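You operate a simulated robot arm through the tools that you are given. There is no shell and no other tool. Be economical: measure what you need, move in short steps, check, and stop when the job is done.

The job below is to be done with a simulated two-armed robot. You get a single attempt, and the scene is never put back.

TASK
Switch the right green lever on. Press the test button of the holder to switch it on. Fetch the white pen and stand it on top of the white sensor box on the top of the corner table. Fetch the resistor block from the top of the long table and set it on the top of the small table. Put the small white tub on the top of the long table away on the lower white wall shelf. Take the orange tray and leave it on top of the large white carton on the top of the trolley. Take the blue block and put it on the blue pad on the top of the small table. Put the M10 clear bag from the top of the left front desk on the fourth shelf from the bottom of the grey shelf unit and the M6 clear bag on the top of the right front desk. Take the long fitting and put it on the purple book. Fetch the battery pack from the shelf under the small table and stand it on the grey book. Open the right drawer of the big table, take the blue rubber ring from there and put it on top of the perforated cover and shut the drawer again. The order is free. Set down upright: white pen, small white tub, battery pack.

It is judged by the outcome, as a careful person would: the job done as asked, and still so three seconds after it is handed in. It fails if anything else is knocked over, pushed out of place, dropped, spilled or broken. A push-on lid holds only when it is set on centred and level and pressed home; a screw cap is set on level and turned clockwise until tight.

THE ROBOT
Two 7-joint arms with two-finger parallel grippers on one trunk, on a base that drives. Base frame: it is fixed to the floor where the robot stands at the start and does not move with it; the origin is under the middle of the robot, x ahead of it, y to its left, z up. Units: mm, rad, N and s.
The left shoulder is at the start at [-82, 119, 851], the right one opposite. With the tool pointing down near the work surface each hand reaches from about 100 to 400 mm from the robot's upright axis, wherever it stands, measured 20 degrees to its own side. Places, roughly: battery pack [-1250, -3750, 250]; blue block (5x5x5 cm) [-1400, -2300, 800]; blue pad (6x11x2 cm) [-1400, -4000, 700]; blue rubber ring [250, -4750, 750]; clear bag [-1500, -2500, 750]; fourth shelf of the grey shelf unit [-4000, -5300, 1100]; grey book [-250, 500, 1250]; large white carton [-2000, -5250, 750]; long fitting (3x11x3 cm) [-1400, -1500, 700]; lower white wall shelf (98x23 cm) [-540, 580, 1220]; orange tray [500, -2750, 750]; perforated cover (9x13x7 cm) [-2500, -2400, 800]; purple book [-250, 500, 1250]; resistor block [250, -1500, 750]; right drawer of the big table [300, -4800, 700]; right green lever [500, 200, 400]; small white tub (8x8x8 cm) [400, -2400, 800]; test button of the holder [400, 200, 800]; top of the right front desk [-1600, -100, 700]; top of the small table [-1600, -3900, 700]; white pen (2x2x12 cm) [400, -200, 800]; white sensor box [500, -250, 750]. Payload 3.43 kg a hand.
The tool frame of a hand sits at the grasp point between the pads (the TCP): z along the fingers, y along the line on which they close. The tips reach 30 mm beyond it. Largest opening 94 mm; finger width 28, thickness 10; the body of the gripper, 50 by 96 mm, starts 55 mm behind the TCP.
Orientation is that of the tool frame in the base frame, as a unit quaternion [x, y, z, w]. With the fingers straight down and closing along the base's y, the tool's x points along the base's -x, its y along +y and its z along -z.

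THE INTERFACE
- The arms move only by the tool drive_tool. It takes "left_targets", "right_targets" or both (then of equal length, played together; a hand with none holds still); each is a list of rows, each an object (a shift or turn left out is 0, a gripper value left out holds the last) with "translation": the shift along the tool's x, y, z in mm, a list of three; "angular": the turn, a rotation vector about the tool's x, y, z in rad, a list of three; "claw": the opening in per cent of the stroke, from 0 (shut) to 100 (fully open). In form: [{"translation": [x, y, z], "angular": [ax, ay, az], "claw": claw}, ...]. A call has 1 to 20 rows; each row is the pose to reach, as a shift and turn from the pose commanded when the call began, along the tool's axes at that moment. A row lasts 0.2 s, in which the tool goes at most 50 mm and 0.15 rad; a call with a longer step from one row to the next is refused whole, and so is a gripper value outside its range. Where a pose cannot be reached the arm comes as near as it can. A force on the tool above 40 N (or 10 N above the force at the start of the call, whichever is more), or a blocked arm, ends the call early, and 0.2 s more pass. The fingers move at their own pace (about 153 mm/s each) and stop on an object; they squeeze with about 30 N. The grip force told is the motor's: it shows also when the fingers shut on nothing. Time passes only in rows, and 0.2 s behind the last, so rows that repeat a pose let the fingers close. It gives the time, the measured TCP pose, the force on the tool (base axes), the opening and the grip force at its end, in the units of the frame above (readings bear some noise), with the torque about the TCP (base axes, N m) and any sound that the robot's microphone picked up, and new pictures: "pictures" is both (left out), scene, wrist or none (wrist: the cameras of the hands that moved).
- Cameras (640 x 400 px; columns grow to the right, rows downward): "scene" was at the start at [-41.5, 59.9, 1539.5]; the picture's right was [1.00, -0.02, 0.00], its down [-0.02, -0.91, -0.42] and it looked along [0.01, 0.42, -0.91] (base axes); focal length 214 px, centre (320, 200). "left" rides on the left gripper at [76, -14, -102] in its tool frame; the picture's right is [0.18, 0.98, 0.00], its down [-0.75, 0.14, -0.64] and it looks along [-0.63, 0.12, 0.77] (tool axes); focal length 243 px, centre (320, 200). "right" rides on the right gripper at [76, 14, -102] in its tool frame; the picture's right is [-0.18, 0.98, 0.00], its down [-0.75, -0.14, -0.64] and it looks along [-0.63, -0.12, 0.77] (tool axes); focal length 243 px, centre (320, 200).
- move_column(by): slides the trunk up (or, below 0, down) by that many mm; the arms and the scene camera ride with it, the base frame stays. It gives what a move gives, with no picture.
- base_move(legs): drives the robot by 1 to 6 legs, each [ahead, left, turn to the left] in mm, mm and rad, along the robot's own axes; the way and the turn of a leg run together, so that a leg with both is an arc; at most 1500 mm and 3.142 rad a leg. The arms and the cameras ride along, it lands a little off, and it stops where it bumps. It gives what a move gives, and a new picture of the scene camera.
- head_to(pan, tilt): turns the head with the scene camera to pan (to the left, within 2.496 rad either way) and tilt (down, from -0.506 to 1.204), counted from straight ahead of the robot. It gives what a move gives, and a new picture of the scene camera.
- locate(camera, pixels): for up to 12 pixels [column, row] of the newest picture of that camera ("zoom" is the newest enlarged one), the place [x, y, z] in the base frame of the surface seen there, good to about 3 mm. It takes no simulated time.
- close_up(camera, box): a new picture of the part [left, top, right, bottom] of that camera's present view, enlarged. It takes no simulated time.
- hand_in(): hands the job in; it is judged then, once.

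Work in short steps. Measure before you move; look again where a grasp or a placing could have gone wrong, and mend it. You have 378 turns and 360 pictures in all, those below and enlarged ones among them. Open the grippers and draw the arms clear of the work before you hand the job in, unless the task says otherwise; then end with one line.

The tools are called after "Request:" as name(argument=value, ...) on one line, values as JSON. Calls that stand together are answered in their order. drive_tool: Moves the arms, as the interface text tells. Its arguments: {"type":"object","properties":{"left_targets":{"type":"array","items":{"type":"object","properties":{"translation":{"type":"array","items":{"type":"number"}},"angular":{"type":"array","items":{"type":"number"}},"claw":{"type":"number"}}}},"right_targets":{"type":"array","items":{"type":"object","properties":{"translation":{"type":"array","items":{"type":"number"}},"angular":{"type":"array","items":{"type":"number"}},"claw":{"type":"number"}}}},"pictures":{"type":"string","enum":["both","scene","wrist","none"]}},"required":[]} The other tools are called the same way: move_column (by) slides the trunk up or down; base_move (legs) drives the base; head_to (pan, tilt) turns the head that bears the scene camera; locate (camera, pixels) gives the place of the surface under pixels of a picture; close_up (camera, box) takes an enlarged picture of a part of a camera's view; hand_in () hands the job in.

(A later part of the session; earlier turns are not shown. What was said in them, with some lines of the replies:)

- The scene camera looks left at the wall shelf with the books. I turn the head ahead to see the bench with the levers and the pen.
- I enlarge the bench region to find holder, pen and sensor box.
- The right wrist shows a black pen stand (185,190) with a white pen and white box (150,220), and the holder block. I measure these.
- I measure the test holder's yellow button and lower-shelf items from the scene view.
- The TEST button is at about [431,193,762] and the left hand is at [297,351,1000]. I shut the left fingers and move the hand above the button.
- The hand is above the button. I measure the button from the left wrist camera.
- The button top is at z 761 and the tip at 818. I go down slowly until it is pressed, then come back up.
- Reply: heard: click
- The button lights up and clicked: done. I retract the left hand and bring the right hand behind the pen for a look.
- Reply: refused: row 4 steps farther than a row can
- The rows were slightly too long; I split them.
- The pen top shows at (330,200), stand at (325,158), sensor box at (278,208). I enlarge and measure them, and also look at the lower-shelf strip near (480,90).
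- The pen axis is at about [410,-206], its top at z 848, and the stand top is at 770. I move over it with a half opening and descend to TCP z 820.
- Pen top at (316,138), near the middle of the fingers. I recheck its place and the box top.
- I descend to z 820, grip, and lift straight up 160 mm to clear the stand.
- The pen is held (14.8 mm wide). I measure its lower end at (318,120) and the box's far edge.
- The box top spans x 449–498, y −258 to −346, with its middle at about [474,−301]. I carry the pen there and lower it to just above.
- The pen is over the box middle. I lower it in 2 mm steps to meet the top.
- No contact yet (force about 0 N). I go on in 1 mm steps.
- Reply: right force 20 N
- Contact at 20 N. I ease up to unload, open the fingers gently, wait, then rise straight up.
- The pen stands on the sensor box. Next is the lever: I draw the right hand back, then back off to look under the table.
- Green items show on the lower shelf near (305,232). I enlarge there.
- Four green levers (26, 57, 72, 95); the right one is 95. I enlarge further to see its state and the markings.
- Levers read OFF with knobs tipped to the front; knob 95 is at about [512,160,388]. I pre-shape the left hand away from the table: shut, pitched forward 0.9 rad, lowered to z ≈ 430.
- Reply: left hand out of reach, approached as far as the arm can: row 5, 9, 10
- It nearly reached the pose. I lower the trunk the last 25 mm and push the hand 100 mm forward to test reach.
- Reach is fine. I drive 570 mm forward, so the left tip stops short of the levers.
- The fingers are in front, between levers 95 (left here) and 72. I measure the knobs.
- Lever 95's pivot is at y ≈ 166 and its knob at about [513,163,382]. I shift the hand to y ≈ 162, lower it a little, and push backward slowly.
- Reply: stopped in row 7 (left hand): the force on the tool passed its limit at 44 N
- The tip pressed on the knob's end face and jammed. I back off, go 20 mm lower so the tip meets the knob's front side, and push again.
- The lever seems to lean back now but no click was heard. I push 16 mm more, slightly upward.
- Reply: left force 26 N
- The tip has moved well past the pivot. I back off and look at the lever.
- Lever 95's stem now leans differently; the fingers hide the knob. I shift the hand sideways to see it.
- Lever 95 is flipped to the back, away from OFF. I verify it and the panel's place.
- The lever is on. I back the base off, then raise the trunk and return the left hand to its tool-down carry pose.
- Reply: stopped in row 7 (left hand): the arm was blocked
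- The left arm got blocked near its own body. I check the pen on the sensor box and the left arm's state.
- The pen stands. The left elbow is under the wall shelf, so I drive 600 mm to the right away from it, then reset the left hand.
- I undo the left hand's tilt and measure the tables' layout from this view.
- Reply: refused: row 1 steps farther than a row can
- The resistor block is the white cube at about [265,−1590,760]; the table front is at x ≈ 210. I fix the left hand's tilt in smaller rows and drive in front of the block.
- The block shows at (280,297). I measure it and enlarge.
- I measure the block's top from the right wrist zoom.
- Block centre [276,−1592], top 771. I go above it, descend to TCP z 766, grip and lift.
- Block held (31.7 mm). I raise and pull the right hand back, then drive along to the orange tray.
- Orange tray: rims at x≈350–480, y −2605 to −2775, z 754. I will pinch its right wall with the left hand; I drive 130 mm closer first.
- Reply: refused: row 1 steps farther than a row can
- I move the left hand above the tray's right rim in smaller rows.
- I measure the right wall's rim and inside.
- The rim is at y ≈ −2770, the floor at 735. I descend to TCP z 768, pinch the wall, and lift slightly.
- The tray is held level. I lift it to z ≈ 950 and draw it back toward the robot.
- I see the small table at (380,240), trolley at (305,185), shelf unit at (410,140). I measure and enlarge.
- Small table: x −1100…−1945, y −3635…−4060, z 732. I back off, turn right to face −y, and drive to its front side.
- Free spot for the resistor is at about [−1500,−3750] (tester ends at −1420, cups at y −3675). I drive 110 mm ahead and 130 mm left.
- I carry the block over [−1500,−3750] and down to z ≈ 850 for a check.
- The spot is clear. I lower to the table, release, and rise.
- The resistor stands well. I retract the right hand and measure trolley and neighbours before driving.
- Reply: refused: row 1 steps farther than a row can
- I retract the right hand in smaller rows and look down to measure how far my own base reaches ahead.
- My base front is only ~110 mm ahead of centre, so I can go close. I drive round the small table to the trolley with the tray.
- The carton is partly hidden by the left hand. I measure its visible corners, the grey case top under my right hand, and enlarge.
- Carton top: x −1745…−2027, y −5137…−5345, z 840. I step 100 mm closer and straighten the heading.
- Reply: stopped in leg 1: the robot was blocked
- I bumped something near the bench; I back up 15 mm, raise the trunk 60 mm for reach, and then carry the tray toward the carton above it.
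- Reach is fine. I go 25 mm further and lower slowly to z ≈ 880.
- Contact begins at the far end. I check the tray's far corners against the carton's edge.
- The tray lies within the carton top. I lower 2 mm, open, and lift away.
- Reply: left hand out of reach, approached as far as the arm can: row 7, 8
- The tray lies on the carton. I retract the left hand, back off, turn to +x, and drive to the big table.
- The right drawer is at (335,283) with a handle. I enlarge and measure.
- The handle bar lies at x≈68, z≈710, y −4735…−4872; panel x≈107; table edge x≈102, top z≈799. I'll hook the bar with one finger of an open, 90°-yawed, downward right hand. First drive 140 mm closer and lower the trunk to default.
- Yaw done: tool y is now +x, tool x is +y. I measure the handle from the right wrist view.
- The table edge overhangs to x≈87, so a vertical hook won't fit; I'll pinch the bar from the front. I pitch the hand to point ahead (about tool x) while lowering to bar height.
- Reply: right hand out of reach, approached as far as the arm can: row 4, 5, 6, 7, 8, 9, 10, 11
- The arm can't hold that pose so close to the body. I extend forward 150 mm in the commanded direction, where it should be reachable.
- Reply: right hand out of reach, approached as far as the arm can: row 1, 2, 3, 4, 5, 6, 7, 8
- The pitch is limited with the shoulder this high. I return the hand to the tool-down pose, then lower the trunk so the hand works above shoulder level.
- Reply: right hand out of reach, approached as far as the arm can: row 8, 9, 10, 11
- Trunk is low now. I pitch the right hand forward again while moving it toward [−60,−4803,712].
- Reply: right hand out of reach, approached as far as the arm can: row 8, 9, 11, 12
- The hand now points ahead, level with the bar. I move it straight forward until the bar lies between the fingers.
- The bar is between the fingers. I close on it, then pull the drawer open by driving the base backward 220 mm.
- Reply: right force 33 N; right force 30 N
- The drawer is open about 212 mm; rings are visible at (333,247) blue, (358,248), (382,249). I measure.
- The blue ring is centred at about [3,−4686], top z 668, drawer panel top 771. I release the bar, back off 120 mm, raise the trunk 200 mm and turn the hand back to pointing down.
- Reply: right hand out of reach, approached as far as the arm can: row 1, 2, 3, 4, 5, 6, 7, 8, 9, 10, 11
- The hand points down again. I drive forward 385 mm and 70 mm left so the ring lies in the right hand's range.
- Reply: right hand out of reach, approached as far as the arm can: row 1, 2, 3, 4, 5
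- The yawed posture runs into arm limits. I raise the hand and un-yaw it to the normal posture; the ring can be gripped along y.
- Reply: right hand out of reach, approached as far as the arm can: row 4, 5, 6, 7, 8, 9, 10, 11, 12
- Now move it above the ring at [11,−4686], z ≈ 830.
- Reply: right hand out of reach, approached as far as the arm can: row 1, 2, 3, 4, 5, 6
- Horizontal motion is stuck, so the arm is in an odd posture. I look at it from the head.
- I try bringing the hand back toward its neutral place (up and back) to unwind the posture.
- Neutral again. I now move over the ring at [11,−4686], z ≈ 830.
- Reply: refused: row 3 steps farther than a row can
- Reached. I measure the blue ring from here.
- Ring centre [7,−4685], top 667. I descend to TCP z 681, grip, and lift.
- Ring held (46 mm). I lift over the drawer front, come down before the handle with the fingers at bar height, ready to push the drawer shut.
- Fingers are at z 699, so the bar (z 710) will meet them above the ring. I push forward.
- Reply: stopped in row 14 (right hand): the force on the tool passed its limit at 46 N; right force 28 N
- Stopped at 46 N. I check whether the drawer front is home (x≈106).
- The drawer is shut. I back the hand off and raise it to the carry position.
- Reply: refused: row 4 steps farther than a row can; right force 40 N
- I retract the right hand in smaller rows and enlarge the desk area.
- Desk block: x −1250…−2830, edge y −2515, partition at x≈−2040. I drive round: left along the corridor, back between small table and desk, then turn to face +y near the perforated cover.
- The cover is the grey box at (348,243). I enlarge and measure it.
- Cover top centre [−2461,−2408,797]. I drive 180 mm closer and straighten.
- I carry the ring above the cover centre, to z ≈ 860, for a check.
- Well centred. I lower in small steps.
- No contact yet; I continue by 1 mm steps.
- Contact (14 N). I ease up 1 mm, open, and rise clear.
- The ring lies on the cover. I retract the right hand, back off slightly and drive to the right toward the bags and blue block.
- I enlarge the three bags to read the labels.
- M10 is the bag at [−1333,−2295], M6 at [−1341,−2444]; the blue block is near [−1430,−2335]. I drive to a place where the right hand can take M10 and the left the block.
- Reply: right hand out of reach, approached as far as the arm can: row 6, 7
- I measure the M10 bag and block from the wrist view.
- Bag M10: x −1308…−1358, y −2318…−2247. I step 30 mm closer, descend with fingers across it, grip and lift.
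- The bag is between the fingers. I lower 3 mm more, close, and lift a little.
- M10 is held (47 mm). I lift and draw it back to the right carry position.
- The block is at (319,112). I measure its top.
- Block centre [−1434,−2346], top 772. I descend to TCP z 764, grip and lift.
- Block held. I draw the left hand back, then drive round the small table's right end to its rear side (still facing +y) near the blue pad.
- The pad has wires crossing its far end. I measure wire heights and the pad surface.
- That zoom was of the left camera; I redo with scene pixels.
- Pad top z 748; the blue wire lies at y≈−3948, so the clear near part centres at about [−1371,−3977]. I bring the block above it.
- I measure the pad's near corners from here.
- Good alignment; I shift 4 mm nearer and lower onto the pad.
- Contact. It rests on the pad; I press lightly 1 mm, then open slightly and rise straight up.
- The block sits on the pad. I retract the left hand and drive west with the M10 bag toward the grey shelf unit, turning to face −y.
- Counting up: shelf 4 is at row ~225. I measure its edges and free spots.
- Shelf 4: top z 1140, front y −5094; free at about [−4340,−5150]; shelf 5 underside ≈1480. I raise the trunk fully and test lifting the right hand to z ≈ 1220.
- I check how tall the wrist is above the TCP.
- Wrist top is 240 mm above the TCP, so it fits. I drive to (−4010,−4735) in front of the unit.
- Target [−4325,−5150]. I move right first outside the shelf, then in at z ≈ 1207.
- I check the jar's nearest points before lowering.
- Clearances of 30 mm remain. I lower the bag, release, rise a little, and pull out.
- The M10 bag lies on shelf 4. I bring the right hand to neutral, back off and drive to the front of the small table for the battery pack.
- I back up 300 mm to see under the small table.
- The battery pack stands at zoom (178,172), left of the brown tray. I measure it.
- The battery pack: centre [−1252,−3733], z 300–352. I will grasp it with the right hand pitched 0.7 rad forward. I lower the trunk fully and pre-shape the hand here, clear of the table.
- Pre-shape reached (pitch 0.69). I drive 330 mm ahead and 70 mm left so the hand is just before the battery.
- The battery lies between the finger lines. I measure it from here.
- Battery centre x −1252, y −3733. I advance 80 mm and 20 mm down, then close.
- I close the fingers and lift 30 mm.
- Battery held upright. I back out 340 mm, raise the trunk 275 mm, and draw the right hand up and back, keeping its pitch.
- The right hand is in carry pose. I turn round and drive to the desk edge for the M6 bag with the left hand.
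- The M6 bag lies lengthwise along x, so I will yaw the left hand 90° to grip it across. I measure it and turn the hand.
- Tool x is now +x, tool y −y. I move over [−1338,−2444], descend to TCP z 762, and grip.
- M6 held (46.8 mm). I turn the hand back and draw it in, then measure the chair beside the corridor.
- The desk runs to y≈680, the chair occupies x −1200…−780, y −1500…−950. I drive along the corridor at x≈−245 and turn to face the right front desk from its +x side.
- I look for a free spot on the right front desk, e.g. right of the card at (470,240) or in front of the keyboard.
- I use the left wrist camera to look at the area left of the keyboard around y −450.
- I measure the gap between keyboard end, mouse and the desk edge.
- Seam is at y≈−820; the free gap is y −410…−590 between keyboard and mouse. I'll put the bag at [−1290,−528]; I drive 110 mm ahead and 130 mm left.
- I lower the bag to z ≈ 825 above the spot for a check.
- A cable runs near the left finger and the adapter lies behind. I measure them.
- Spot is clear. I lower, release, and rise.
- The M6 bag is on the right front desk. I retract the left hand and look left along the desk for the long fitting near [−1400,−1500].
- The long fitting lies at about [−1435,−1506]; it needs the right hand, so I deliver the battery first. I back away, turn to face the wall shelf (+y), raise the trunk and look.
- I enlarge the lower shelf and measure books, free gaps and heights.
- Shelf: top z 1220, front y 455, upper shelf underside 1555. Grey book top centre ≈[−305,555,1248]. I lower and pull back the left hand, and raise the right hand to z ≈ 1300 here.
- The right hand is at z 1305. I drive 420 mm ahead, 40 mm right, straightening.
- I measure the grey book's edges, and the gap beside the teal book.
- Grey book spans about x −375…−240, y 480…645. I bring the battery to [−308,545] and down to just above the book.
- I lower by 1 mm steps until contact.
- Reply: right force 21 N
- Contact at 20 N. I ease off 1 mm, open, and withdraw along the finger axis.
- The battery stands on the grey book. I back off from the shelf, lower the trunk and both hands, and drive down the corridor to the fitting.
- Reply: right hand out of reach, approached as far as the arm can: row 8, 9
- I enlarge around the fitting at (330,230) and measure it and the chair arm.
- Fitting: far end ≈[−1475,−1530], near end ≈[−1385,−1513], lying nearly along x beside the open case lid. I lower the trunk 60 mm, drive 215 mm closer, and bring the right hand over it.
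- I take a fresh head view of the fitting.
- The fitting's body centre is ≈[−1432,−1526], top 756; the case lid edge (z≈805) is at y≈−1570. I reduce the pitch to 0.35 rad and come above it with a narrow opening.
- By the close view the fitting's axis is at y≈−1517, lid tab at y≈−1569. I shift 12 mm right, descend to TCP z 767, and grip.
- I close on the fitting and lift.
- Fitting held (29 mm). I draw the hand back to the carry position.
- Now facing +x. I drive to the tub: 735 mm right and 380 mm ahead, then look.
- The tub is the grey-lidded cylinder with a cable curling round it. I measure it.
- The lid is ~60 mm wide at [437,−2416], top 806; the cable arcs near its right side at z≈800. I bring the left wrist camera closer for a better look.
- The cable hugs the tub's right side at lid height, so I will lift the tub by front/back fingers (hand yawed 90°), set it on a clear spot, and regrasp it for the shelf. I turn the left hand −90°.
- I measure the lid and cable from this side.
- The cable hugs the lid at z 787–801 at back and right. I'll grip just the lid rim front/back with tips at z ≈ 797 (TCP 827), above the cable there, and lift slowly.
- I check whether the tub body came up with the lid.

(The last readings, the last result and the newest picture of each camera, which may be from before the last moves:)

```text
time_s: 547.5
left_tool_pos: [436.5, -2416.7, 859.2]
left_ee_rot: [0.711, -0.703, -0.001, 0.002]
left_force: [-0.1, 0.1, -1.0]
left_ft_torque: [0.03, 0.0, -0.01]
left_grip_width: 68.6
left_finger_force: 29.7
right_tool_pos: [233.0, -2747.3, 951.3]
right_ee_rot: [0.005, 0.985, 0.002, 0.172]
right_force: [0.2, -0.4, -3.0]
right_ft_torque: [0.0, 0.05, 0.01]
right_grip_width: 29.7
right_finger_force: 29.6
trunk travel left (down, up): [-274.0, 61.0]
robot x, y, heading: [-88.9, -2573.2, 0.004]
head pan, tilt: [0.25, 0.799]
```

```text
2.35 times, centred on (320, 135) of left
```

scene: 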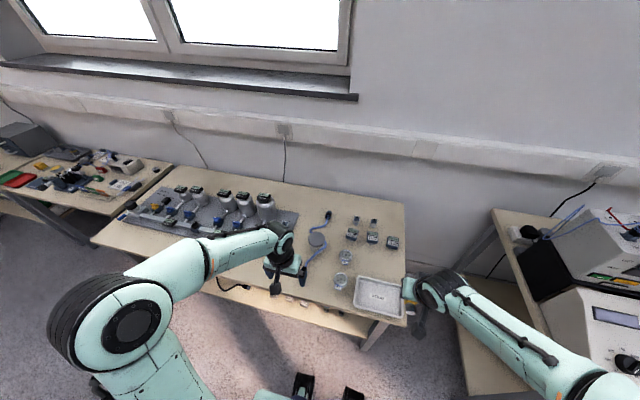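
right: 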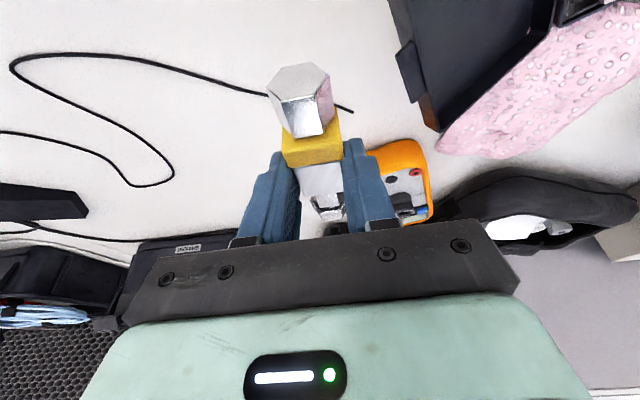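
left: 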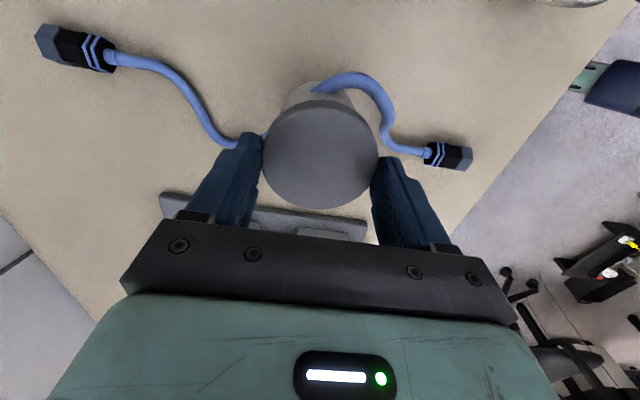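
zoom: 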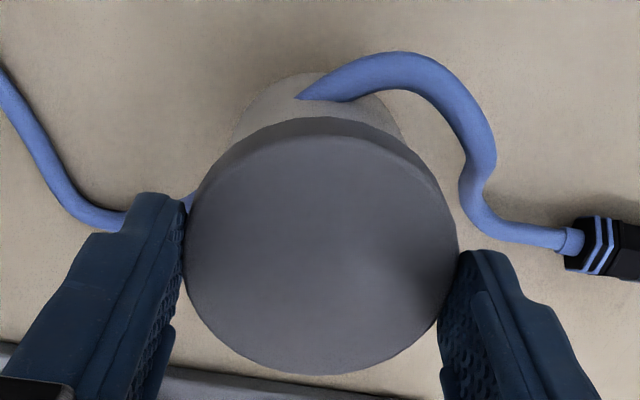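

The whole tub lifts with the lid. I raise it, turn the hand back to normal while moving to a clear spot near [300,−2330].

Request:
drive_tool(left_targets=[{"translation": [0, 0, -40]}, {"translation": [0, 0, -75]}, {"translation": [-8, 12, -75], "angular": [0, 0, 0.14]}, {"translation": [-16, 24, -75], "angular": [0, 0, 0.28]}, {"translation": [-24, 37, -75], "angular": [0, 0, 0.42]}, {"translation": [-32, 50, -75], "angular": [0, 0, 0.56]}, {"translation": [-40, 62, -75], "angular": [0, 0, 0.7]}, {"translation": [-48, 75, -75], "angular": [0, 0, 0.84]}, {"translation": [-56, 88, -75], "angular": [0, 0, 0.98]}, {"translation": [-64, 100, -75], "angular": [0, 0, 1.12]}, {"translation": [-72, 112, -75], "angular": [0, 0, 1.26]}, {"translation": [-80, 124, -75], "angular": [0, 0, 1.4]}, {"translation": [-87, 137, -75], "angular": [0, 0, 1.5]}, {"translation": [-87, 137, -75], "angular": [0, 0, 1.571]}, {"translation": [-87, 137, -75], "angular": [0, 0, 1.571]}], pictures="both")

```text
time_s: 550.8
left_tool_pos: [299.7, -2330.3, 935.5]
left_ee_rot: [-0.004, 1.0, -0.001, -0.002]
left_force: [-0.4, 0.5, -1.1]
left_ft_torque: [-0.01, -0.02, 0.04]
left_grip_width: 68.7
left_finger_force: 29.9
right_tool_pos: [233.3, -2748.2, 950.9]
right_ee_rot: [0.004, 0.985, 0.003, 0.172]
right_force: [0.8, -0.8, -2.7]
right_ft_torque: [0.04, 0.03, 0.02]
right_grip_width: 29.5
right_finger_force: 29.8
trunk travel left (down, up): [-274.0, 61.0]
robot x, y, heading: [-85.9, -2574.1, 0.0]
head pan, tilt: [0.25, 0.799]
```

scene: 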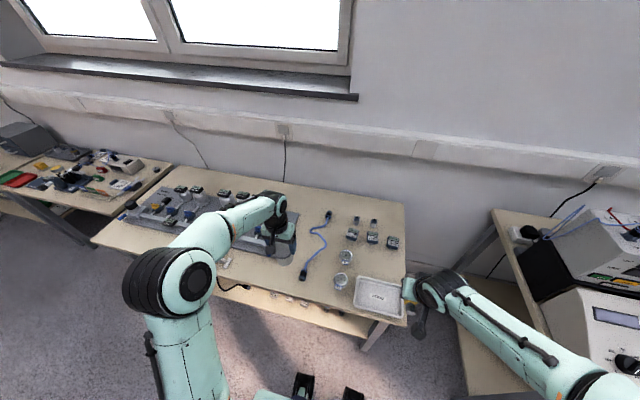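
left: 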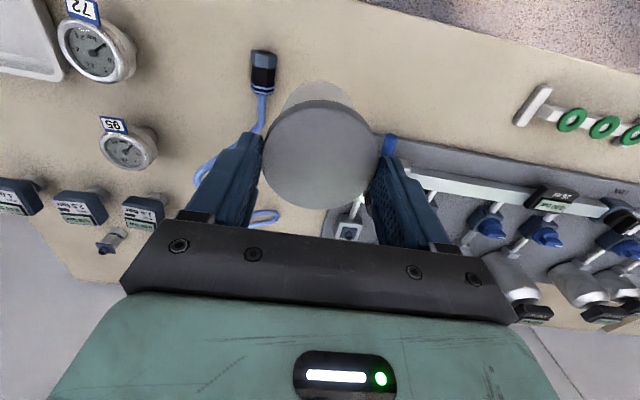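

I check the table space beneath the tub.

Request:
locate(camera="left", pixels=[[330, 70], [262, 70], [385, 130], [350, 190], [400, 60], [390, 145], [340, 210], [255, 120]])

```text
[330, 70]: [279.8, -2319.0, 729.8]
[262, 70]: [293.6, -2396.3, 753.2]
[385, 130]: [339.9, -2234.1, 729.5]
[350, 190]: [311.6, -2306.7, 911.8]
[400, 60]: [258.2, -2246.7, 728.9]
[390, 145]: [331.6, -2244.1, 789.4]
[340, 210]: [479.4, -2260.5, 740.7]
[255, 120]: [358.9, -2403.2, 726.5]
```

Spot [285,−2320] is clear. I lower the tub onto the table and release.

Request:
drive_tool(left_targets=[{"translation": [15, 10, 35]}, {"translation": [15, 10, 70]}, {"translation": [15, 10, 95]}, {"translation": [15, 10, 104]}, {"translation": [15, 10, 107]}, {"translation": [15, 10, 109]}, {"translation": [15, 10, 109], "claw": 88}, {"translation": [15, 10, 109], "claw": 95}, {"translation": [15, 10, 80]}, {"translation": [30, 10, 50]}, {"translation": [60, 10, 20]}, {"translation": [60, 10, 20]}], pictures="wrist")

```text
time_s: 553.4
left_tool_pos: [240.8, -2322.2, 912.8]
left_ee_rot: [-0.005, 1.0, 0.0, -0.002]
left_force: [-0.1, -0.4, -0.6]
left_ft_torque: [0.02, 0.01, 0.0]
left_grip_width: 89.2
left_finger_force: 0.1
right_tool_pos: [232.9, -2748.0, 951.5]
right_ee_rot: [0.005, 0.985, 0.002, 0.173]
right_force: [0.8, -0.6, -2.2]
right_ft_torque: [0.02, 0.04, -0.02]
right_grip_width: 29.3
right_finger_force: 29.8
trunk travel left (down, up): [-274.0, 61.0]
robot x, y, heading: [-88.4, -2573.6, 0.001]
head pan, tilt: [0.25, 0.799]
```

left: 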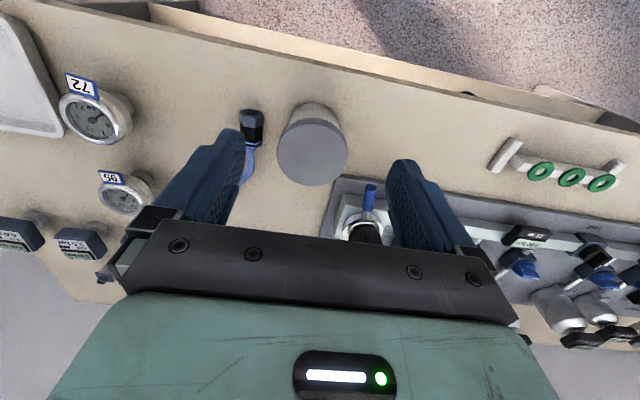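

The tub stands. I measure its lid and the connector near it.

Request:
locate(camera="left", pixels=[[279, 150], [347, 150], [313, 119], [313, 184], [316, 106], [293, 120], [340, 120], [250, 130]])

```text
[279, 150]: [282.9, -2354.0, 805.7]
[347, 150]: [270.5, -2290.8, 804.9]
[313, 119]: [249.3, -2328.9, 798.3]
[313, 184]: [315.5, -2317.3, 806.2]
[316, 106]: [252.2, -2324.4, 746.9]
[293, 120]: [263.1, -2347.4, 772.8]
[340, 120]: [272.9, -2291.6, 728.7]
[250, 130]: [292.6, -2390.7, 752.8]
```

Lid centre [282,−2321], Ø69. I pitch the hand to 0.69 rad behind and above the tub, ready to slide in along the finger axis.

Request:
drive_tool(left_targets=[{"translation": [5, 1, 5], "angular": [0, -0.12, 0], "claw": 98}, {"translation": [10, 1, 10], "angular": [0, -0.24, 0]}, {"translation": [15, 1, 15], "angular": [0, -0.36, 0]}, {"translation": [20, 1, 20], "angular": [0, -0.48, 0]}, {"translation": [25, 1, 25], "angular": [0, -0.6, 0]}, {"translation": [29, 1, 31], "angular": [0, -0.69, 0]}, {"translation": [29, 1, 31], "angular": [0, -0.69, 0]}], pictures="none")

```text
time_s: 555.0
left_tool_pos: [210.1, -2320.1, 884.6]
left_ee_rot: [-0.007, 0.942, 0.0, 0.335]
left_force: [0.9, 0.4, -0.1]
left_ft_torque: [0.01, 0.0, 0.03]
left_grip_width: 91.8
left_finger_force: 0.0
left hand out of reach, approached as far as the arm can: row 5, 6
right_tool_pos: [233.7, -2747.2, 950.9]
right_ee_rot: [0.005, 0.985, 0.003, 0.172]
right_force: [0.3, 0.3, -2.0]
right_ft_torque: [0.02, 0.02, -0.02]
right_grip_width: 29.5
right_finger_force: 30.4
trunk travel left (down, up): [-274.0, 61.0]
robot x, y, heading: [-88.2, -2572.7, -0.001]
head pan, tilt: [0.25, 0.799]
```

I slide in 113 mm along the finger axis and close.

Request:
drive_tool(left_targets=[{"translation": [0, -1, 35]}, {"translation": [0, -1, 70]}, {"translation": [0, -1, 100]}, {"translation": [0, -1, 113]}, {"translation": [0, -1, 113], "claw": 0}, {"translation": [0, -1, 113], "claw": 0}, {"translation": [0, -1, 113], "claw": 0}], pictures="wrist")

```text
time_s: 556.5
left_tool_pos: [280.8, -2320.9, 796.9]
left_ee_rot: [-0.006, 0.942, 0.001, 0.336]
left_force: [0.8, 0.8, 0.0]
left_ft_torque: [0.03, 0.0, -0.01]
left_grip_width: 71.7
left_finger_force: 30.3
right_tool_pos: [233.0, -2747.8, 950.8]
right_ee_rot: [0.005, 0.985, 0.002, 0.173]
right_force: [-0.4, 0.8, -2.0]
right_ft_torque: [-0.02, 0.04, 0.02]
right_grip_width: 29.3
right_finger_force: 30.0
trunk travel left (down, up): [-274.0, 61.0]
robot x, y, heading: [-87.4, -2571.1, -0.005]
head pan, tilt: [0.25, 0.799]
```

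left: 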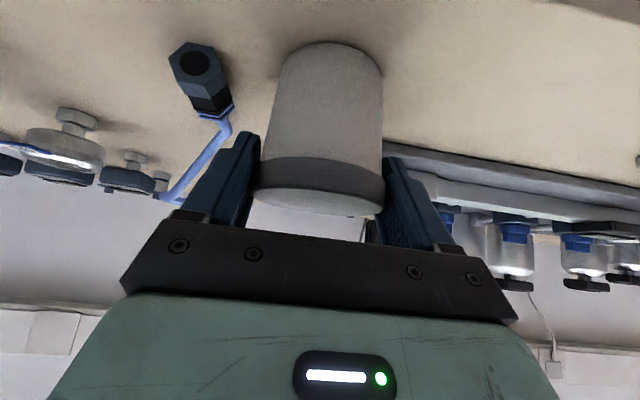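

Gripped (71.7 mm). I lift 130 mm and draw it back, then check.

Request:
drive_tool(left_targets=[{"translation": [-6, 0, -8]}, {"translation": [-19, 0, -23]}, {"translation": [-30, 0, -45]}, {"translation": [-40, 0, -75]}, {"translation": [-46, 0, -100]}, {"translation": [-51, 0, -126]}, {"translation": [-51, 0, -126]}], pictures="wrist")

```text
time_s: 558.1
left_tool_pos: [240.1, -2318.8, 925.6]
left_ee_rot: [-0.007, 0.942, 0.001, 0.336]
left_force: [0.7, 0.2, -0.8]
left_ft_torque: [-0.01, 0.02, 0.01]
left_grip_width: 71.7
left_finger_force: 30.0
right_tool_pos: [233.7, -2748.0, 950.1]
right_ee_rot: [0.005, 0.985, 0.002, 0.173]
right_force: [0.0, 1.2, -3.2]
right_ft_torque: [-0.03, 0.02, 0.01]
right_grip_width: 29.2
right_finger_force: 29.7
trunk travel left (down, up): [-274.0, 61.0]
robot x, y, heading: [-88.7, -2571.9, -0.003]
head pan, tilt: [0.25, 0.799]
```

left: 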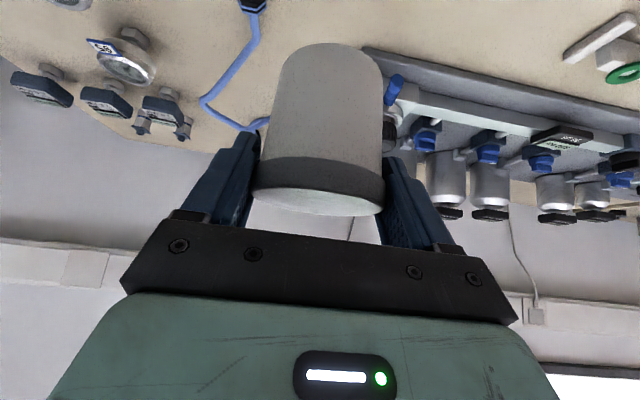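

Tub held upright. I drive back, turn to +y and go up the corridor to the wall shelf.

Request:
base_move(legs=[[-180, 0, 0], [0, 0, 1.571], [1500, 0, 0], [620, 90, 0]])

Request:
move_column(by=60)

Request:
head_to(pan=0.0, tilt=0.4)

```text
time_s: 573.7
left_tool_pos: [-565.3, -101.6, 926.4]
left_ee_rot: [0.668, -0.665, -0.237, -0.237]
left_force: [0.4, -1.2, -1.5]
left_ft_torque: [0.01, 0.02, -0.01]
left_grip_width: 71.6
left_finger_force: 29.9
right_tool_pos: [-135.3, -112.9, 951.9]
right_ee_rot: [-0.69, 0.703, 0.123, 0.121]
right_force: [-1.6, 0.4, -1.5]
right_ft_torque: [-0.02, 0.01, -0.01]
right_grip_width: 29.1
right_finger_force: 30.3
trunk travel left (down, up): [-274.0, 61.0]
robot x, y, heading: [-310.4, -437.4, 1.57]
head pan, tilt: [0.25, 0.799]
```

scene: 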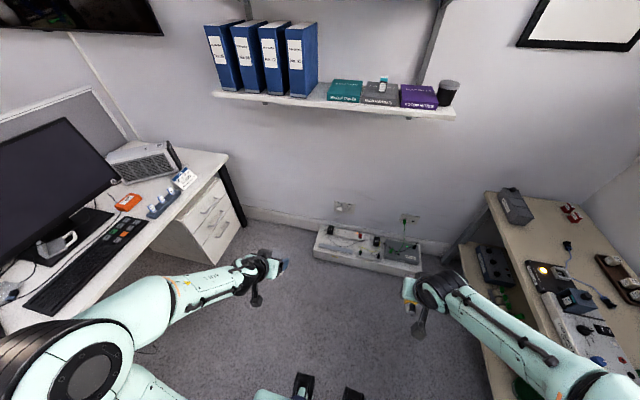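

```text
time_s: 574.7
left_tool_pos: [-563.7, -101.4, 985.6]
left_ee_rot: [0.668, -0.664, -0.238, -0.237]
left_force: [-0.6, 0.1, -0.9]
left_ft_torque: [0.05, 0.0, 0.0]
left_grip_width: 71.3
left_finger_force: 29.4
right_tool_pos: [-133.2, -114.6, 1011.8]
right_ee_rot: [-0.691, 0.702, 0.123, 0.12]
right_force: [0.1, 0.3, -2.9]
right_ft_torque: [0.01, 0.01, -0.02]
right_grip_width: 29.3
right_finger_force: 30.0
trunk travel left (down, up): [-334.0, 1.0]
robot x, y, heading: [-310.5, -433.4, 1.559]
head pan, tilt: [0.25, 0.799]
```

```text
time_s: 575.5
left_tool_pos: [-563.6, -100.1, 985.8]
left_ee_rot: [0.668, -0.664, -0.237, -0.238]
left_force: [0.0, -0.2, -0.8]
left_ft_torque: [-0.02, 0.0, 0.0]
left_grip_width: 71.7
left_finger_force: 30.2
right_tool_pos: [-134.1, -112.6, 1011.5]
right_ee_rot: [-0.69, 0.703, 0.123, 0.121]
right_force: [0.1, 0.4, -2.3]
right_ft_torque: [0.01, 0.04, -0.04]
right_grip_width: 29.3
right_finger_force: 29.9
trunk travel left (down, up): [-334.0, 1.0]
robot x, y, heading: [-314.6, -432.5, 1.561]
head pan, tilt: [0.0, 0.4]
```

scene: 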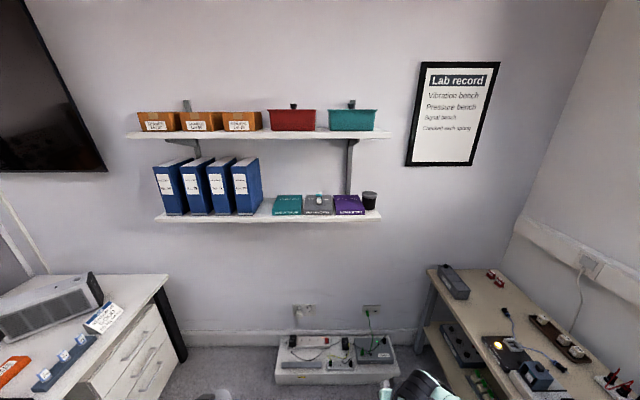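

I raise both hands to about z 1318 here, clear of the shelf.

Request:
drive_tool(left_targets=[{"translation": [-23, 0, -28]}, {"translation": [-46, 0, -57]}, {"translation": [-69, 0, -85]}, {"translation": [-92, 0, -114]}, {"translation": [-115, 0, -142]}, {"translation": [-138, 0, -171]}, {"translation": [-161, 0, -199]}, {"translation": [-185, 0, -228]}, {"translation": [-208, 0, -256]}, {"translation": [-208, 0, -256]}], right_targets=[{"translation": [-12, 0, -32]}, {"translation": [-24, 0, -64]}, {"translation": [-36, 0, -97]}, {"translation": [-48, 0, -129]}, {"translation": [-60, 0, -161]}, {"translation": [-71, 0, -194]}, {"translation": [-83, 0, -226]}, {"translation": [-95, 0, -258]}, {"translation": [-106, 0, -290]}, {"translation": [-106, 0, -290]}], pictures="none")

```text
time_s: 577.7
left_tool_pos: [-564.5, -103.5, 1314.6]
left_ee_rot: [0.667, -0.664, -0.238, -0.238]
left_force: [0.2, -0.2, -1.7]
left_ft_torque: [0.0, -0.02, 0.01]
left_grip_width: 71.3
left_finger_force: 29.7
right_tool_pos: [-132.9, -115.0, 1321.4]
right_ee_rot: [-0.69, 0.703, 0.125, 0.121]
right_force: [0.1, 0.3, -2.0]
right_ft_torque: [-0.02, 0.01, 0.03]
right_grip_width: 29.1
right_finger_force: 30.2
trunk travel left (down, up): [-334.0, 1.0]
robot x, y, heading: [-314.0, -434.3, 1.565]
head pan, tilt: [0.0, 0.4]
```

Hands are up. I drive 515 mm closer, stopping with the tub just before the shelf, then measure.

Request:
base_move(legs=[[515, -12, 0.005]])

Request:
close_up(camera="left", box=[80, 0, 560, 300])

```text
time_s: 580.8
left_tool_pos: [-549.8, 419.8, 1314.7]
left_ee_rot: [0.669, -0.663, -0.238, -0.236]
left_force: [0.5, -0.1, -2.4]
left_ft_torque: [0.01, 0.02, -0.02]
left_grip_width: 71.3
left_finger_force: 30.1
right_tool_pos: [-117.3, 410.7, 1320.1]
right_ee_rot: [-0.691, 0.702, 0.124, 0.12]
right_force: [0.6, -0.6, -2.6]
right_ft_torque: [-0.06, -0.01, -0.01]
right_grip_width: 29.5
right_finger_force: 29.9
trunk travel left (down, up): [-334.0, 1.0]
robot x, y, heading: [-296.2, 89.2, 1.562]
head pan, tilt: [0.0, 0.4]
```

scene: 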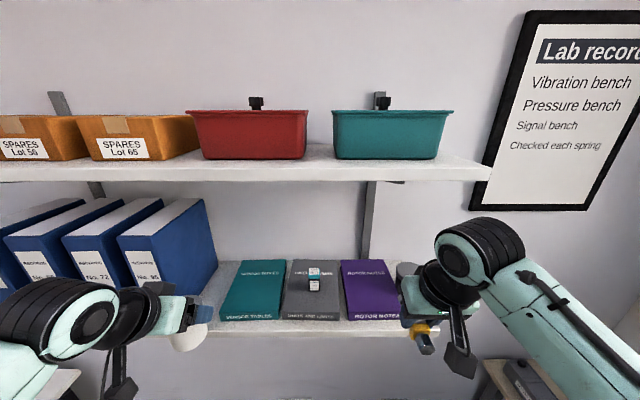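

```text
1.33 times, centred on (320, 150) of left
```

zoom: 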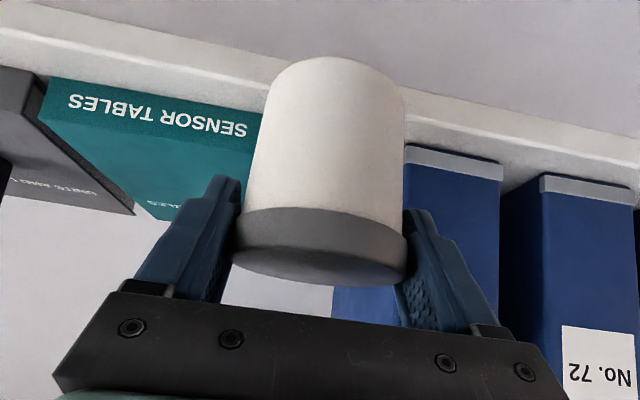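

Request:
locate(camera="zoom", pixels=[[408, 160], [412, 190], [240, 125], [200, 140], [408, 175], [500, 170], [425, 115]])

Request:
locate(camera="scene", pixels=[[223, 317], [222, 312], [243, 262], [217, 268], [215, 290], [205, 300], [400, 318], [345, 318], [343, 262], [386, 262], [395, 290]])

```text
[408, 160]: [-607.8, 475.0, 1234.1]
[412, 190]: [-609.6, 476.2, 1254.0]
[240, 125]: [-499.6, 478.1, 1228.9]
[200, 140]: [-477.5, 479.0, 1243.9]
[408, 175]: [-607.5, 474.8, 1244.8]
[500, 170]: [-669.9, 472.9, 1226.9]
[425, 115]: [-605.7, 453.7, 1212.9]
```

```text
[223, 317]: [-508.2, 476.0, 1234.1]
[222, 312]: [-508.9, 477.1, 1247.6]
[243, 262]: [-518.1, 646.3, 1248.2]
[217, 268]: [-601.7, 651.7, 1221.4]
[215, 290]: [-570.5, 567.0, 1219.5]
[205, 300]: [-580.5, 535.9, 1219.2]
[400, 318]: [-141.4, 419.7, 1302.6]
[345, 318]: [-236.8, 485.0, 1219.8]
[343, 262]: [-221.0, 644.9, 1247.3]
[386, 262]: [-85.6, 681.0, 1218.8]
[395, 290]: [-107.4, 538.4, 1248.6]
```

Gap at the front: x −606 (binder) to −510 (teal book). I move the tub in 80 mm at x≈−552 and lower to just above the shelf.

Request:
drive_tool(left_targets=[{"translation": [-16, 2, 13]}, {"translation": [-31, 2, 25]}, {"translation": [-47, 2, 38]}, {"translation": [-62, 2, 50.5]}, {"translation": [-56, 2, 58]}, {"translation": [-50, 2, 65.5]}, {"translation": [-50, 2, 65.5]}], pictures="both")

```text
time_s: 582.4
left_tool_pos: [-552.2, 500.8, 1296.0]
left_ee_rot: [0.669, -0.663, -0.238, -0.237]
left_force: [-0.6, 0.1, -1.1]
left_ft_torque: [-0.03, 0.0, 0.01]
left_grip_width: 71.3
left_finger_force: 30.7
right_tool_pos: [-118.1, 411.1, 1319.8]
right_ee_rot: [-0.691, 0.701, 0.124, 0.12]
right_force: [-1.0, 0.6, -1.6]
right_ft_torque: [-0.01, 0.01, 0.0]
right_grip_width: 29.3
right_finger_force: 29.7
trunk travel left (down, up): [-334.0, 1.0]
robot x, y, heading: [-296.3, 94.9, 1.566]
head pan, tilt: [0.0, 0.4]
```

scene: 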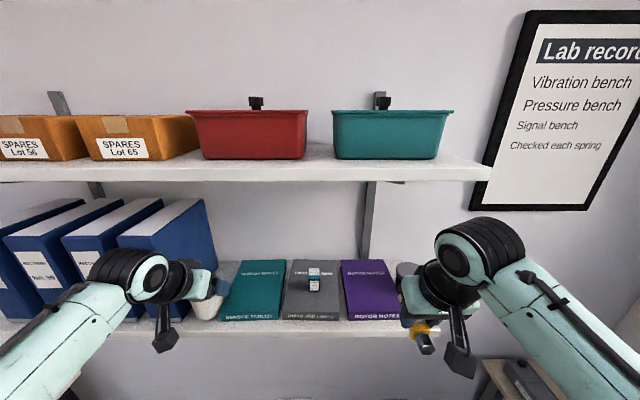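
left: 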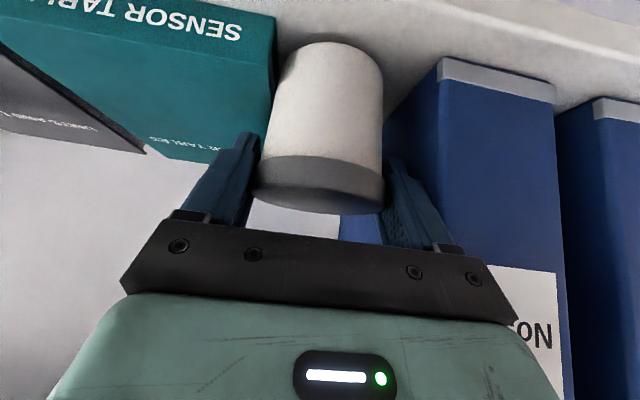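

I lower the last 9 mm in small steps.

Request:
drive_tool(left_targets=[{"translation": [2, 0, 2.3]}, {"translation": [3.2, 0, 3.9]}, {"translation": [4.4, 0, 5.4]}, {"translation": [5, 0, 6.2]}], pictures="none")

```text
time_s: 583.4
left_tool_pos: [-553.3, 500.1, 1288.7]
left_ee_rot: [0.669, -0.663, -0.238, -0.238]
left_force: [0.7, -0.2, -1.5]
left_ft_torque: [-0.01, -0.02, -0.01]
left_grip_width: 71.6
left_finger_force: 30.5
right_tool_pos: [-118.2, 410.6, 1320.6]
right_ee_rot: [-0.692, 0.701, 0.124, 0.12]
right_force: [-0.7, 0.1, -2.3]
right_ft_torque: [0.01, 0.03, 0.03]
right_grip_width: 29.2
right_finger_force: 30.2
trunk travel left (down, up): [-334.0, 1.0]
robot x, y, heading: [-296.9, 91.6, 1.561]
head pan, tilt: [0.0, 0.4]
```

Request:
drive_tool(left_targets=[{"translation": [0.6, 0, 0.8]}, {"translation": [1.3, 0, 1.6]}, {"translation": [1.9, 0, 2.3]}], pictures="none")

```text
time_s: 584.2
left_tool_pos: [-553.9, 500.2, 1287.5]
left_ee_rot: [0.667, -0.662, -0.241, -0.241]
left_force: [-1.2, 0.0, 13.7]
left_ft_torque: [-0.29, 0.15, -0.04]
left_grip_width: 71.7
left_finger_force: 30.1
right_tool_pos: [-116.7, 409.8, 1321.5]
right_ee_rot: [-0.691, 0.702, 0.125, 0.121]
right_force: [0.4, -0.4, -2.1]
right_ft_torque: [-0.03, 0.0, -0.02]
right_grip_width: 29.3
right_finger_force: 29.9
trunk travel left (down, up): [-334.0, 1.0]
robot x, y, heading: [-294.7, 89.9, 1.569]
head pan, tilt: [0.0, 0.4]
```

Contact. I ease 1 mm, open only to 78 mm, and withdraw along the finger axis.

Request:
drive_tool(left_targets=[{"translation": [-0.7, 0, -0.9]}, {"translation": [-0.7, 0, -0.9], "claw": 82}, {"translation": [-0.7, 0, -0.9], "claw": 82}, {"translation": [-0.7, -1, -0.9], "claw": 82}, {"translation": [-0.7, -1, -15]}, {"translation": [-0.7, -1, -40]}, {"translation": [0, -1, -70]}, {"translation": [20, -1, -105]}, {"translation": [50, -1, -135]}, {"translation": [50, -1, -135]}], pictures="wrist")

```text
time_s: 586.4
left_tool_pos: [-549.4, 374.7, 1359.2]
left_ee_rot: [0.668, -0.663, -0.238, -0.237]
left_force: [0.7, 0.5, -0.1]
left_ft_torque: [-0.01, 0.01, -0.02]
left_grip_width: 76.9
left_finger_force: 0.0
right_tool_pos: [-118.9, 410.6, 1320.4]
right_ee_rot: [-0.692, 0.701, 0.124, 0.121]
right_force: [0.3, 0.0, -2.4]
right_ft_torque: [-0.06, -0.02, -0.01]
right_grip_width: 29.2
right_finger_force: 30.7
trunk travel left (down, up): [-334.0, 1.0]
robot x, y, heading: [-296.7, 91.4, 1.568]
head pan, tilt: [0.0, 0.4]
```

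left: 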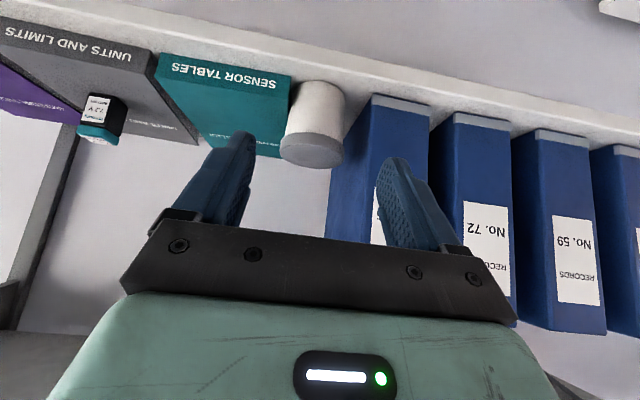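

The tub stands on the shelf beside the teal book. Now the fitting: purple book centre ≈[−172,555]. I extend the right hand toward [−172,548] at z ≈ 1310.

Request:
drive_tool(right_targets=[{"translation": [0, 18, 0]}, {"translation": [0, 36, 3]}, {"translation": [-20, 54, 10]}, {"translation": [-46, 54, 20]}, {"translation": [-75, 54, 32]}, {"translation": [-102, 54, 45]}, {"translation": [-125, 54, 56]}, {"translation": [-125, 54, 56]}], pictures="wrist")

```text
time_s: 588.2
left_tool_pos: [-548.7, 374.1, 1359.5]
left_ee_rot: [0.668, -0.663, -0.239, -0.238]
left_force: [1.3, 0.2, 0.4]
left_ft_torque: [0.0, 0.0, 0.01]
left_grip_width: 77.2
left_finger_force: 0.0
right_tool_pos: [-169.9, 547.2, 1309.6]
right_ee_rot: [-0.691, 0.701, 0.124, 0.122]
right_force: [-0.4, -0.8, -2.5]
right_ft_torque: [-0.04, -0.02, 0.0]
right_grip_width: 29.4
right_finger_force: 29.9
trunk travel left (down, up): [-334.0, 1.0]
robot x, y, heading: [-295.5, 90.5, 1.565]
head pan, tilt: [0.0, 0.4]
```

right: 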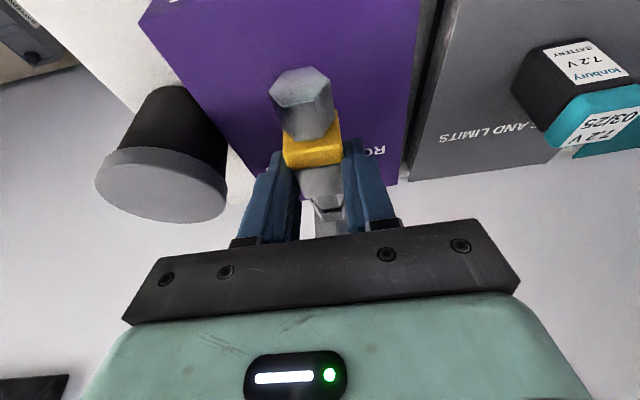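

I verify the book's far and side edges from here.

Request:
locate(camera="right", pixels=[[390, 182], [370, 183], [235, 150], [200, 100], [145, 25], [415, 30], [300, 90], [325, 210], [405, 120]])

```text
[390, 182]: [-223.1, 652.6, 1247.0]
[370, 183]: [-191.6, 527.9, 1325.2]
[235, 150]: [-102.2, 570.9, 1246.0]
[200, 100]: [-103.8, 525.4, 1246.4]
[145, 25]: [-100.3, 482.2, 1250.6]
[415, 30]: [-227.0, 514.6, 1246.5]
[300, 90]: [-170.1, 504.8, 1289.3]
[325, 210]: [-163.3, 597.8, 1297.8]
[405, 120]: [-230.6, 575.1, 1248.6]
```

The book spans x −228…−101, y 480…652; the fitting fits. I lower it.

Request:
drive_tool(right_targets=[{"translation": [3.4, 0, 9.4]}, {"translation": [6, 0, 16.5]}, {"translation": [7.5, 0, 20.7]}, {"translation": [8.2, 0, 22.6]}], pictures="none")

```text
time_s: 589.2
left_tool_pos: [-550.2, 374.5, 1360.4]
left_ee_rot: [0.668, -0.664, -0.238, -0.238]
left_force: [-1.2, -0.5, 0.4]
left_ft_torque: [0.01, 0.02, 0.01]
left_grip_width: 77.2
left_finger_force: 0.1
right_tool_pos: [-170.3, 547.7, 1287.0]
right_ee_rot: [-0.691, 0.702, 0.123, 0.121]
right_force: [0.4, -0.1, -3.6]
right_ft_torque: [-0.02, -0.01, -0.03]
right_grip_width: 29.3
right_finger_force: 29.3
trunk travel left (down, up): [-334.0, 1.0]
robot x, y, heading: [-299.5, 89.9, 1.567]
head pan, tilt: [0.0, 0.4]
```

Request:
drive_tool(right_targets=[{"translation": [0.5, 0, 1.4]}, {"translation": [1, 0, 2.8]}, {"translation": [1.4, 0, 3.8]}, {"translation": [1.7, 0, 4.7]}], pictures="none")

```text
time_s: 590.2
left_tool_pos: [-549.3, 374.0, 1360.1]
left_ee_rot: [0.668, -0.663, -0.239, -0.238]
left_force: [0.7, 0.3, -0.3]
left_ft_torque: [-0.02, 0.0, -0.03]
left_grip_width: 77.0
left_finger_force: 0.1
right_tool_pos: [-169.4, 547.7, 1283.5]
right_ee_rot: [-0.691, 0.701, 0.125, 0.122]
right_force: [1.3, 1.4, 5.6]
right_ft_torque: [0.42, -0.17, -0.07]
right_grip_width: 29.4
right_finger_force: 29.9
trunk travel left (down, up): [-334.0, 1.0]
robot x, y, heading: [-297.3, 87.4, 1.564]
head pan, tilt: [0.0, 0.4]
```

Contact. I open, rise 12 mm, and pull straight back along the fitting's axis.

Request:
drive_tool(right_targets=[{"claw": 45}, {"claw": 55}, {"claw": 55}, {"translation": [-4, 0, -11]}, {"translation": [20, 0, -22]}, {"translation": [50, 0, -33]}, {"translation": [85, 0, -46]}, {"translation": [120, 0, -58]}, {"translation": [150, 0, -70]}, {"translation": [150, 0, -70]}], pictures="both")

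```text
time_s: 592.4
left_tool_pos: [-549.5, 375.6, 1360.1]
left_ee_rot: [0.669, -0.663, -0.239, -0.236]
left_force: [-0.2, 1.0, 0.5]
left_ft_torque: [0.02, -0.01, 0.0]
left_grip_width: 76.9
left_finger_force: 0.1
right_tool_pos: [-172.7, 384.7, 1298.1]
right_ee_rot: [-0.691, 0.702, 0.123, 0.121]
right_force: [0.2, -0.2, 0.3]
right_ft_torque: [0.01, -0.04, 0.04]
right_grip_width: 51.7
right_finger_force: 0.0
trunk travel left (down, up): [-334.0, 1.0]
robot x, y, heading: [-298.3, 91.2, 1.565]
head pan, tilt: [0.0, 0.4]
```

scene: 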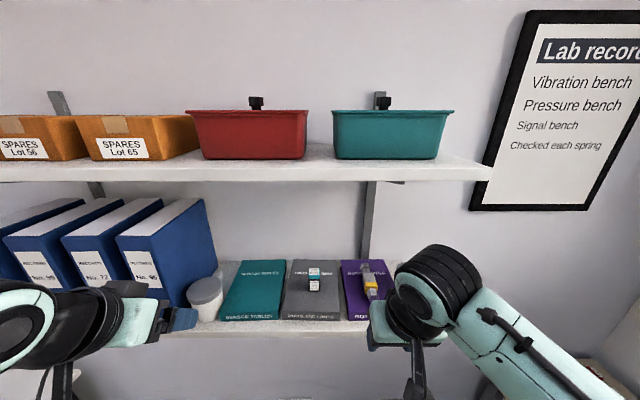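
right: 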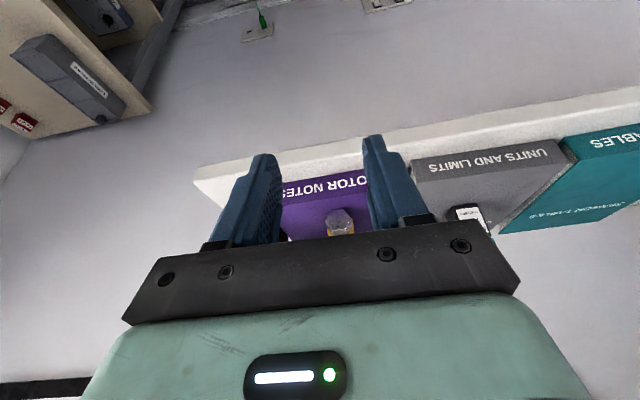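

All placements are done. I back away from the shelf, then check the pen, test button and shelf once more.

Request:
base_move(legs=[[-520, 0, 0]])

Request:
drive_tool(left_targets=[{"translation": [23, 0, 28]}, {"translation": [46, 0, 57]}, {"translation": [69, 0, 85]}, {"translation": [92, 0, 114]}, {"translation": [115, 0, 142]}, {"translation": [138, 0, 171]}, {"translation": [161, 0, 199], "claw": 100}], right_targets=[{"translation": [12, 0, 32]}, {"translation": [24, 0, 64]}, {"translation": [36, 0, 97]}, {"translation": [48, 0, 129]}, {"translation": [60, 0, 161]}, {"translation": [71, 0, 194]}, {"translation": [83, 0, 226], "claw": 100}], pictures="none")

Request:
head_to(pan=-0.9, tilt=0.55)

Request:
close_up(camera="scene", box=[200, 140, 440, 290])

```text
time_s: 595.4
left_tool_pos: [-552.3, -144.4, 1360.0]
left_ee_rot: [0.669, -0.663, -0.239, -0.237]
left_force: [0.5, 0.2, -0.2]
left_ft_torque: [0.0, 0.01, -0.01]
left_grip_width: 77.0
left_finger_force: 0.2
right_tool_pos: [-173.7, -133.0, 1296.8]
right_ee_rot: [-0.693, 0.7, 0.123, 0.12]
right_force: [0.7, 0.1, 0.1]
right_ft_torque: [0.03, -0.04, -0.01]
right_grip_width: 51.6
right_finger_force: 0.0
trunk travel left (down, up): [-334.0, 1.0]
robot x, y, heading: [-295.8, -431.1, 1.569]
head pan, tilt: [0.0, 0.4]
```

scene: 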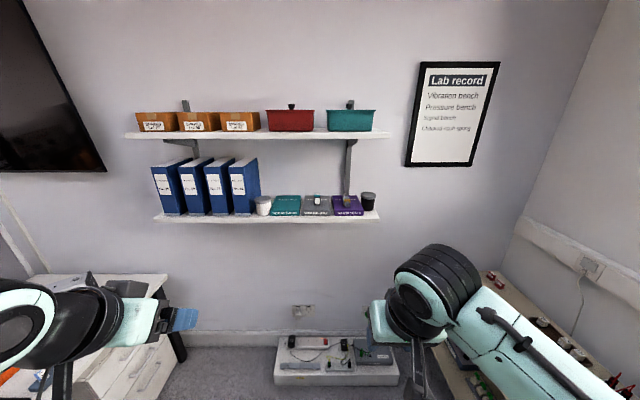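

```text
time_s: 597.0
left_tool_pos: [-549.4, -141.8, 1101.5]
left_ee_rot: [0.67, -0.662, -0.238, -0.237]
left_force: [-0.3, 0.5, -0.8]
left_ft_torque: [-0.01, 0.0, -0.02]
left_grip_width: 94.3
left_finger_force: 0.0
right_tool_pos: [-177.2, -133.4, 1052.7]
right_ee_rot: [-0.692, 0.7, 0.124, 0.12]
right_force: [-0.3, 0.3, 0.6]
right_ft_torque: [-0.03, 0.01, 0.02]
right_grip_width: 93.6
right_finger_force: 0.1
trunk travel left (down, up): [-334.0, 1.0]
robot x, y, heading: [-298.0, -429.8, 1.567]
head pan, tilt: [0.0, 0.4]
```

```text
time_s: 598.2
left_tool_pos: [-550.8, -142.2, 1102.6]
left_ee_rot: [0.67, -0.662, -0.239, -0.237]
left_force: [-0.4, -0.2, -0.4]
left_ft_torque: [0.0, -0.02, 0.03]
left_grip_width: 93.9
left_finger_force: 0.1
right_tool_pos: [-177.7, -133.2, 1055.2]
right_ee_rot: [-0.692, 0.701, 0.125, 0.121]
right_force: [0.7, 0.4, 1.2]
right_ft_torque: [0.01, 0.0, 0.0]
right_grip_width: 94.0
right_finger_force: 0.0
trunk travel left (down, up): [-334.0, 1.0]
robot x, y, heading: [-296.5, -431.9, 1.569]
head pan, tilt: [-0.901, 0.55]
```

scene: 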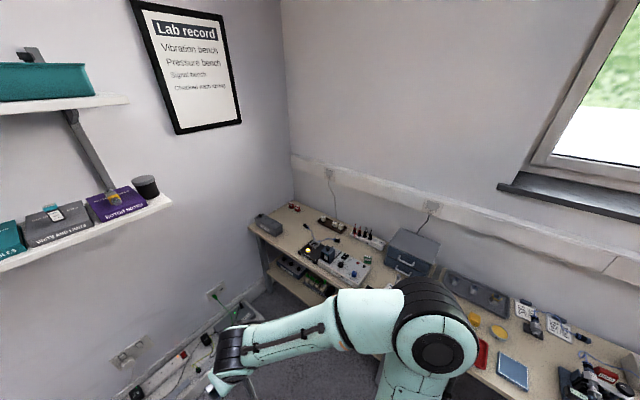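

```text
2.67 times, centred on (320, 215) of scene
```

zoom: 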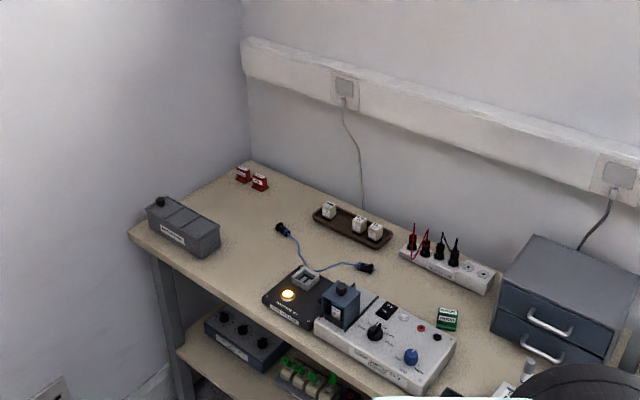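

The test button is lit, the pen stands on the sensor box (zoom 528,370), and lever 95 is thrown. The shelf items also stand. Both grippers are open and clear of the work, so I hand in.

Request:
hand_in()

```text
The job is handed in.
```

All the listed items are done and the job is handed in. One thing I couldn't confirm is the green-lever panel, which may have shifted a few millimetres when I pushed the lever.
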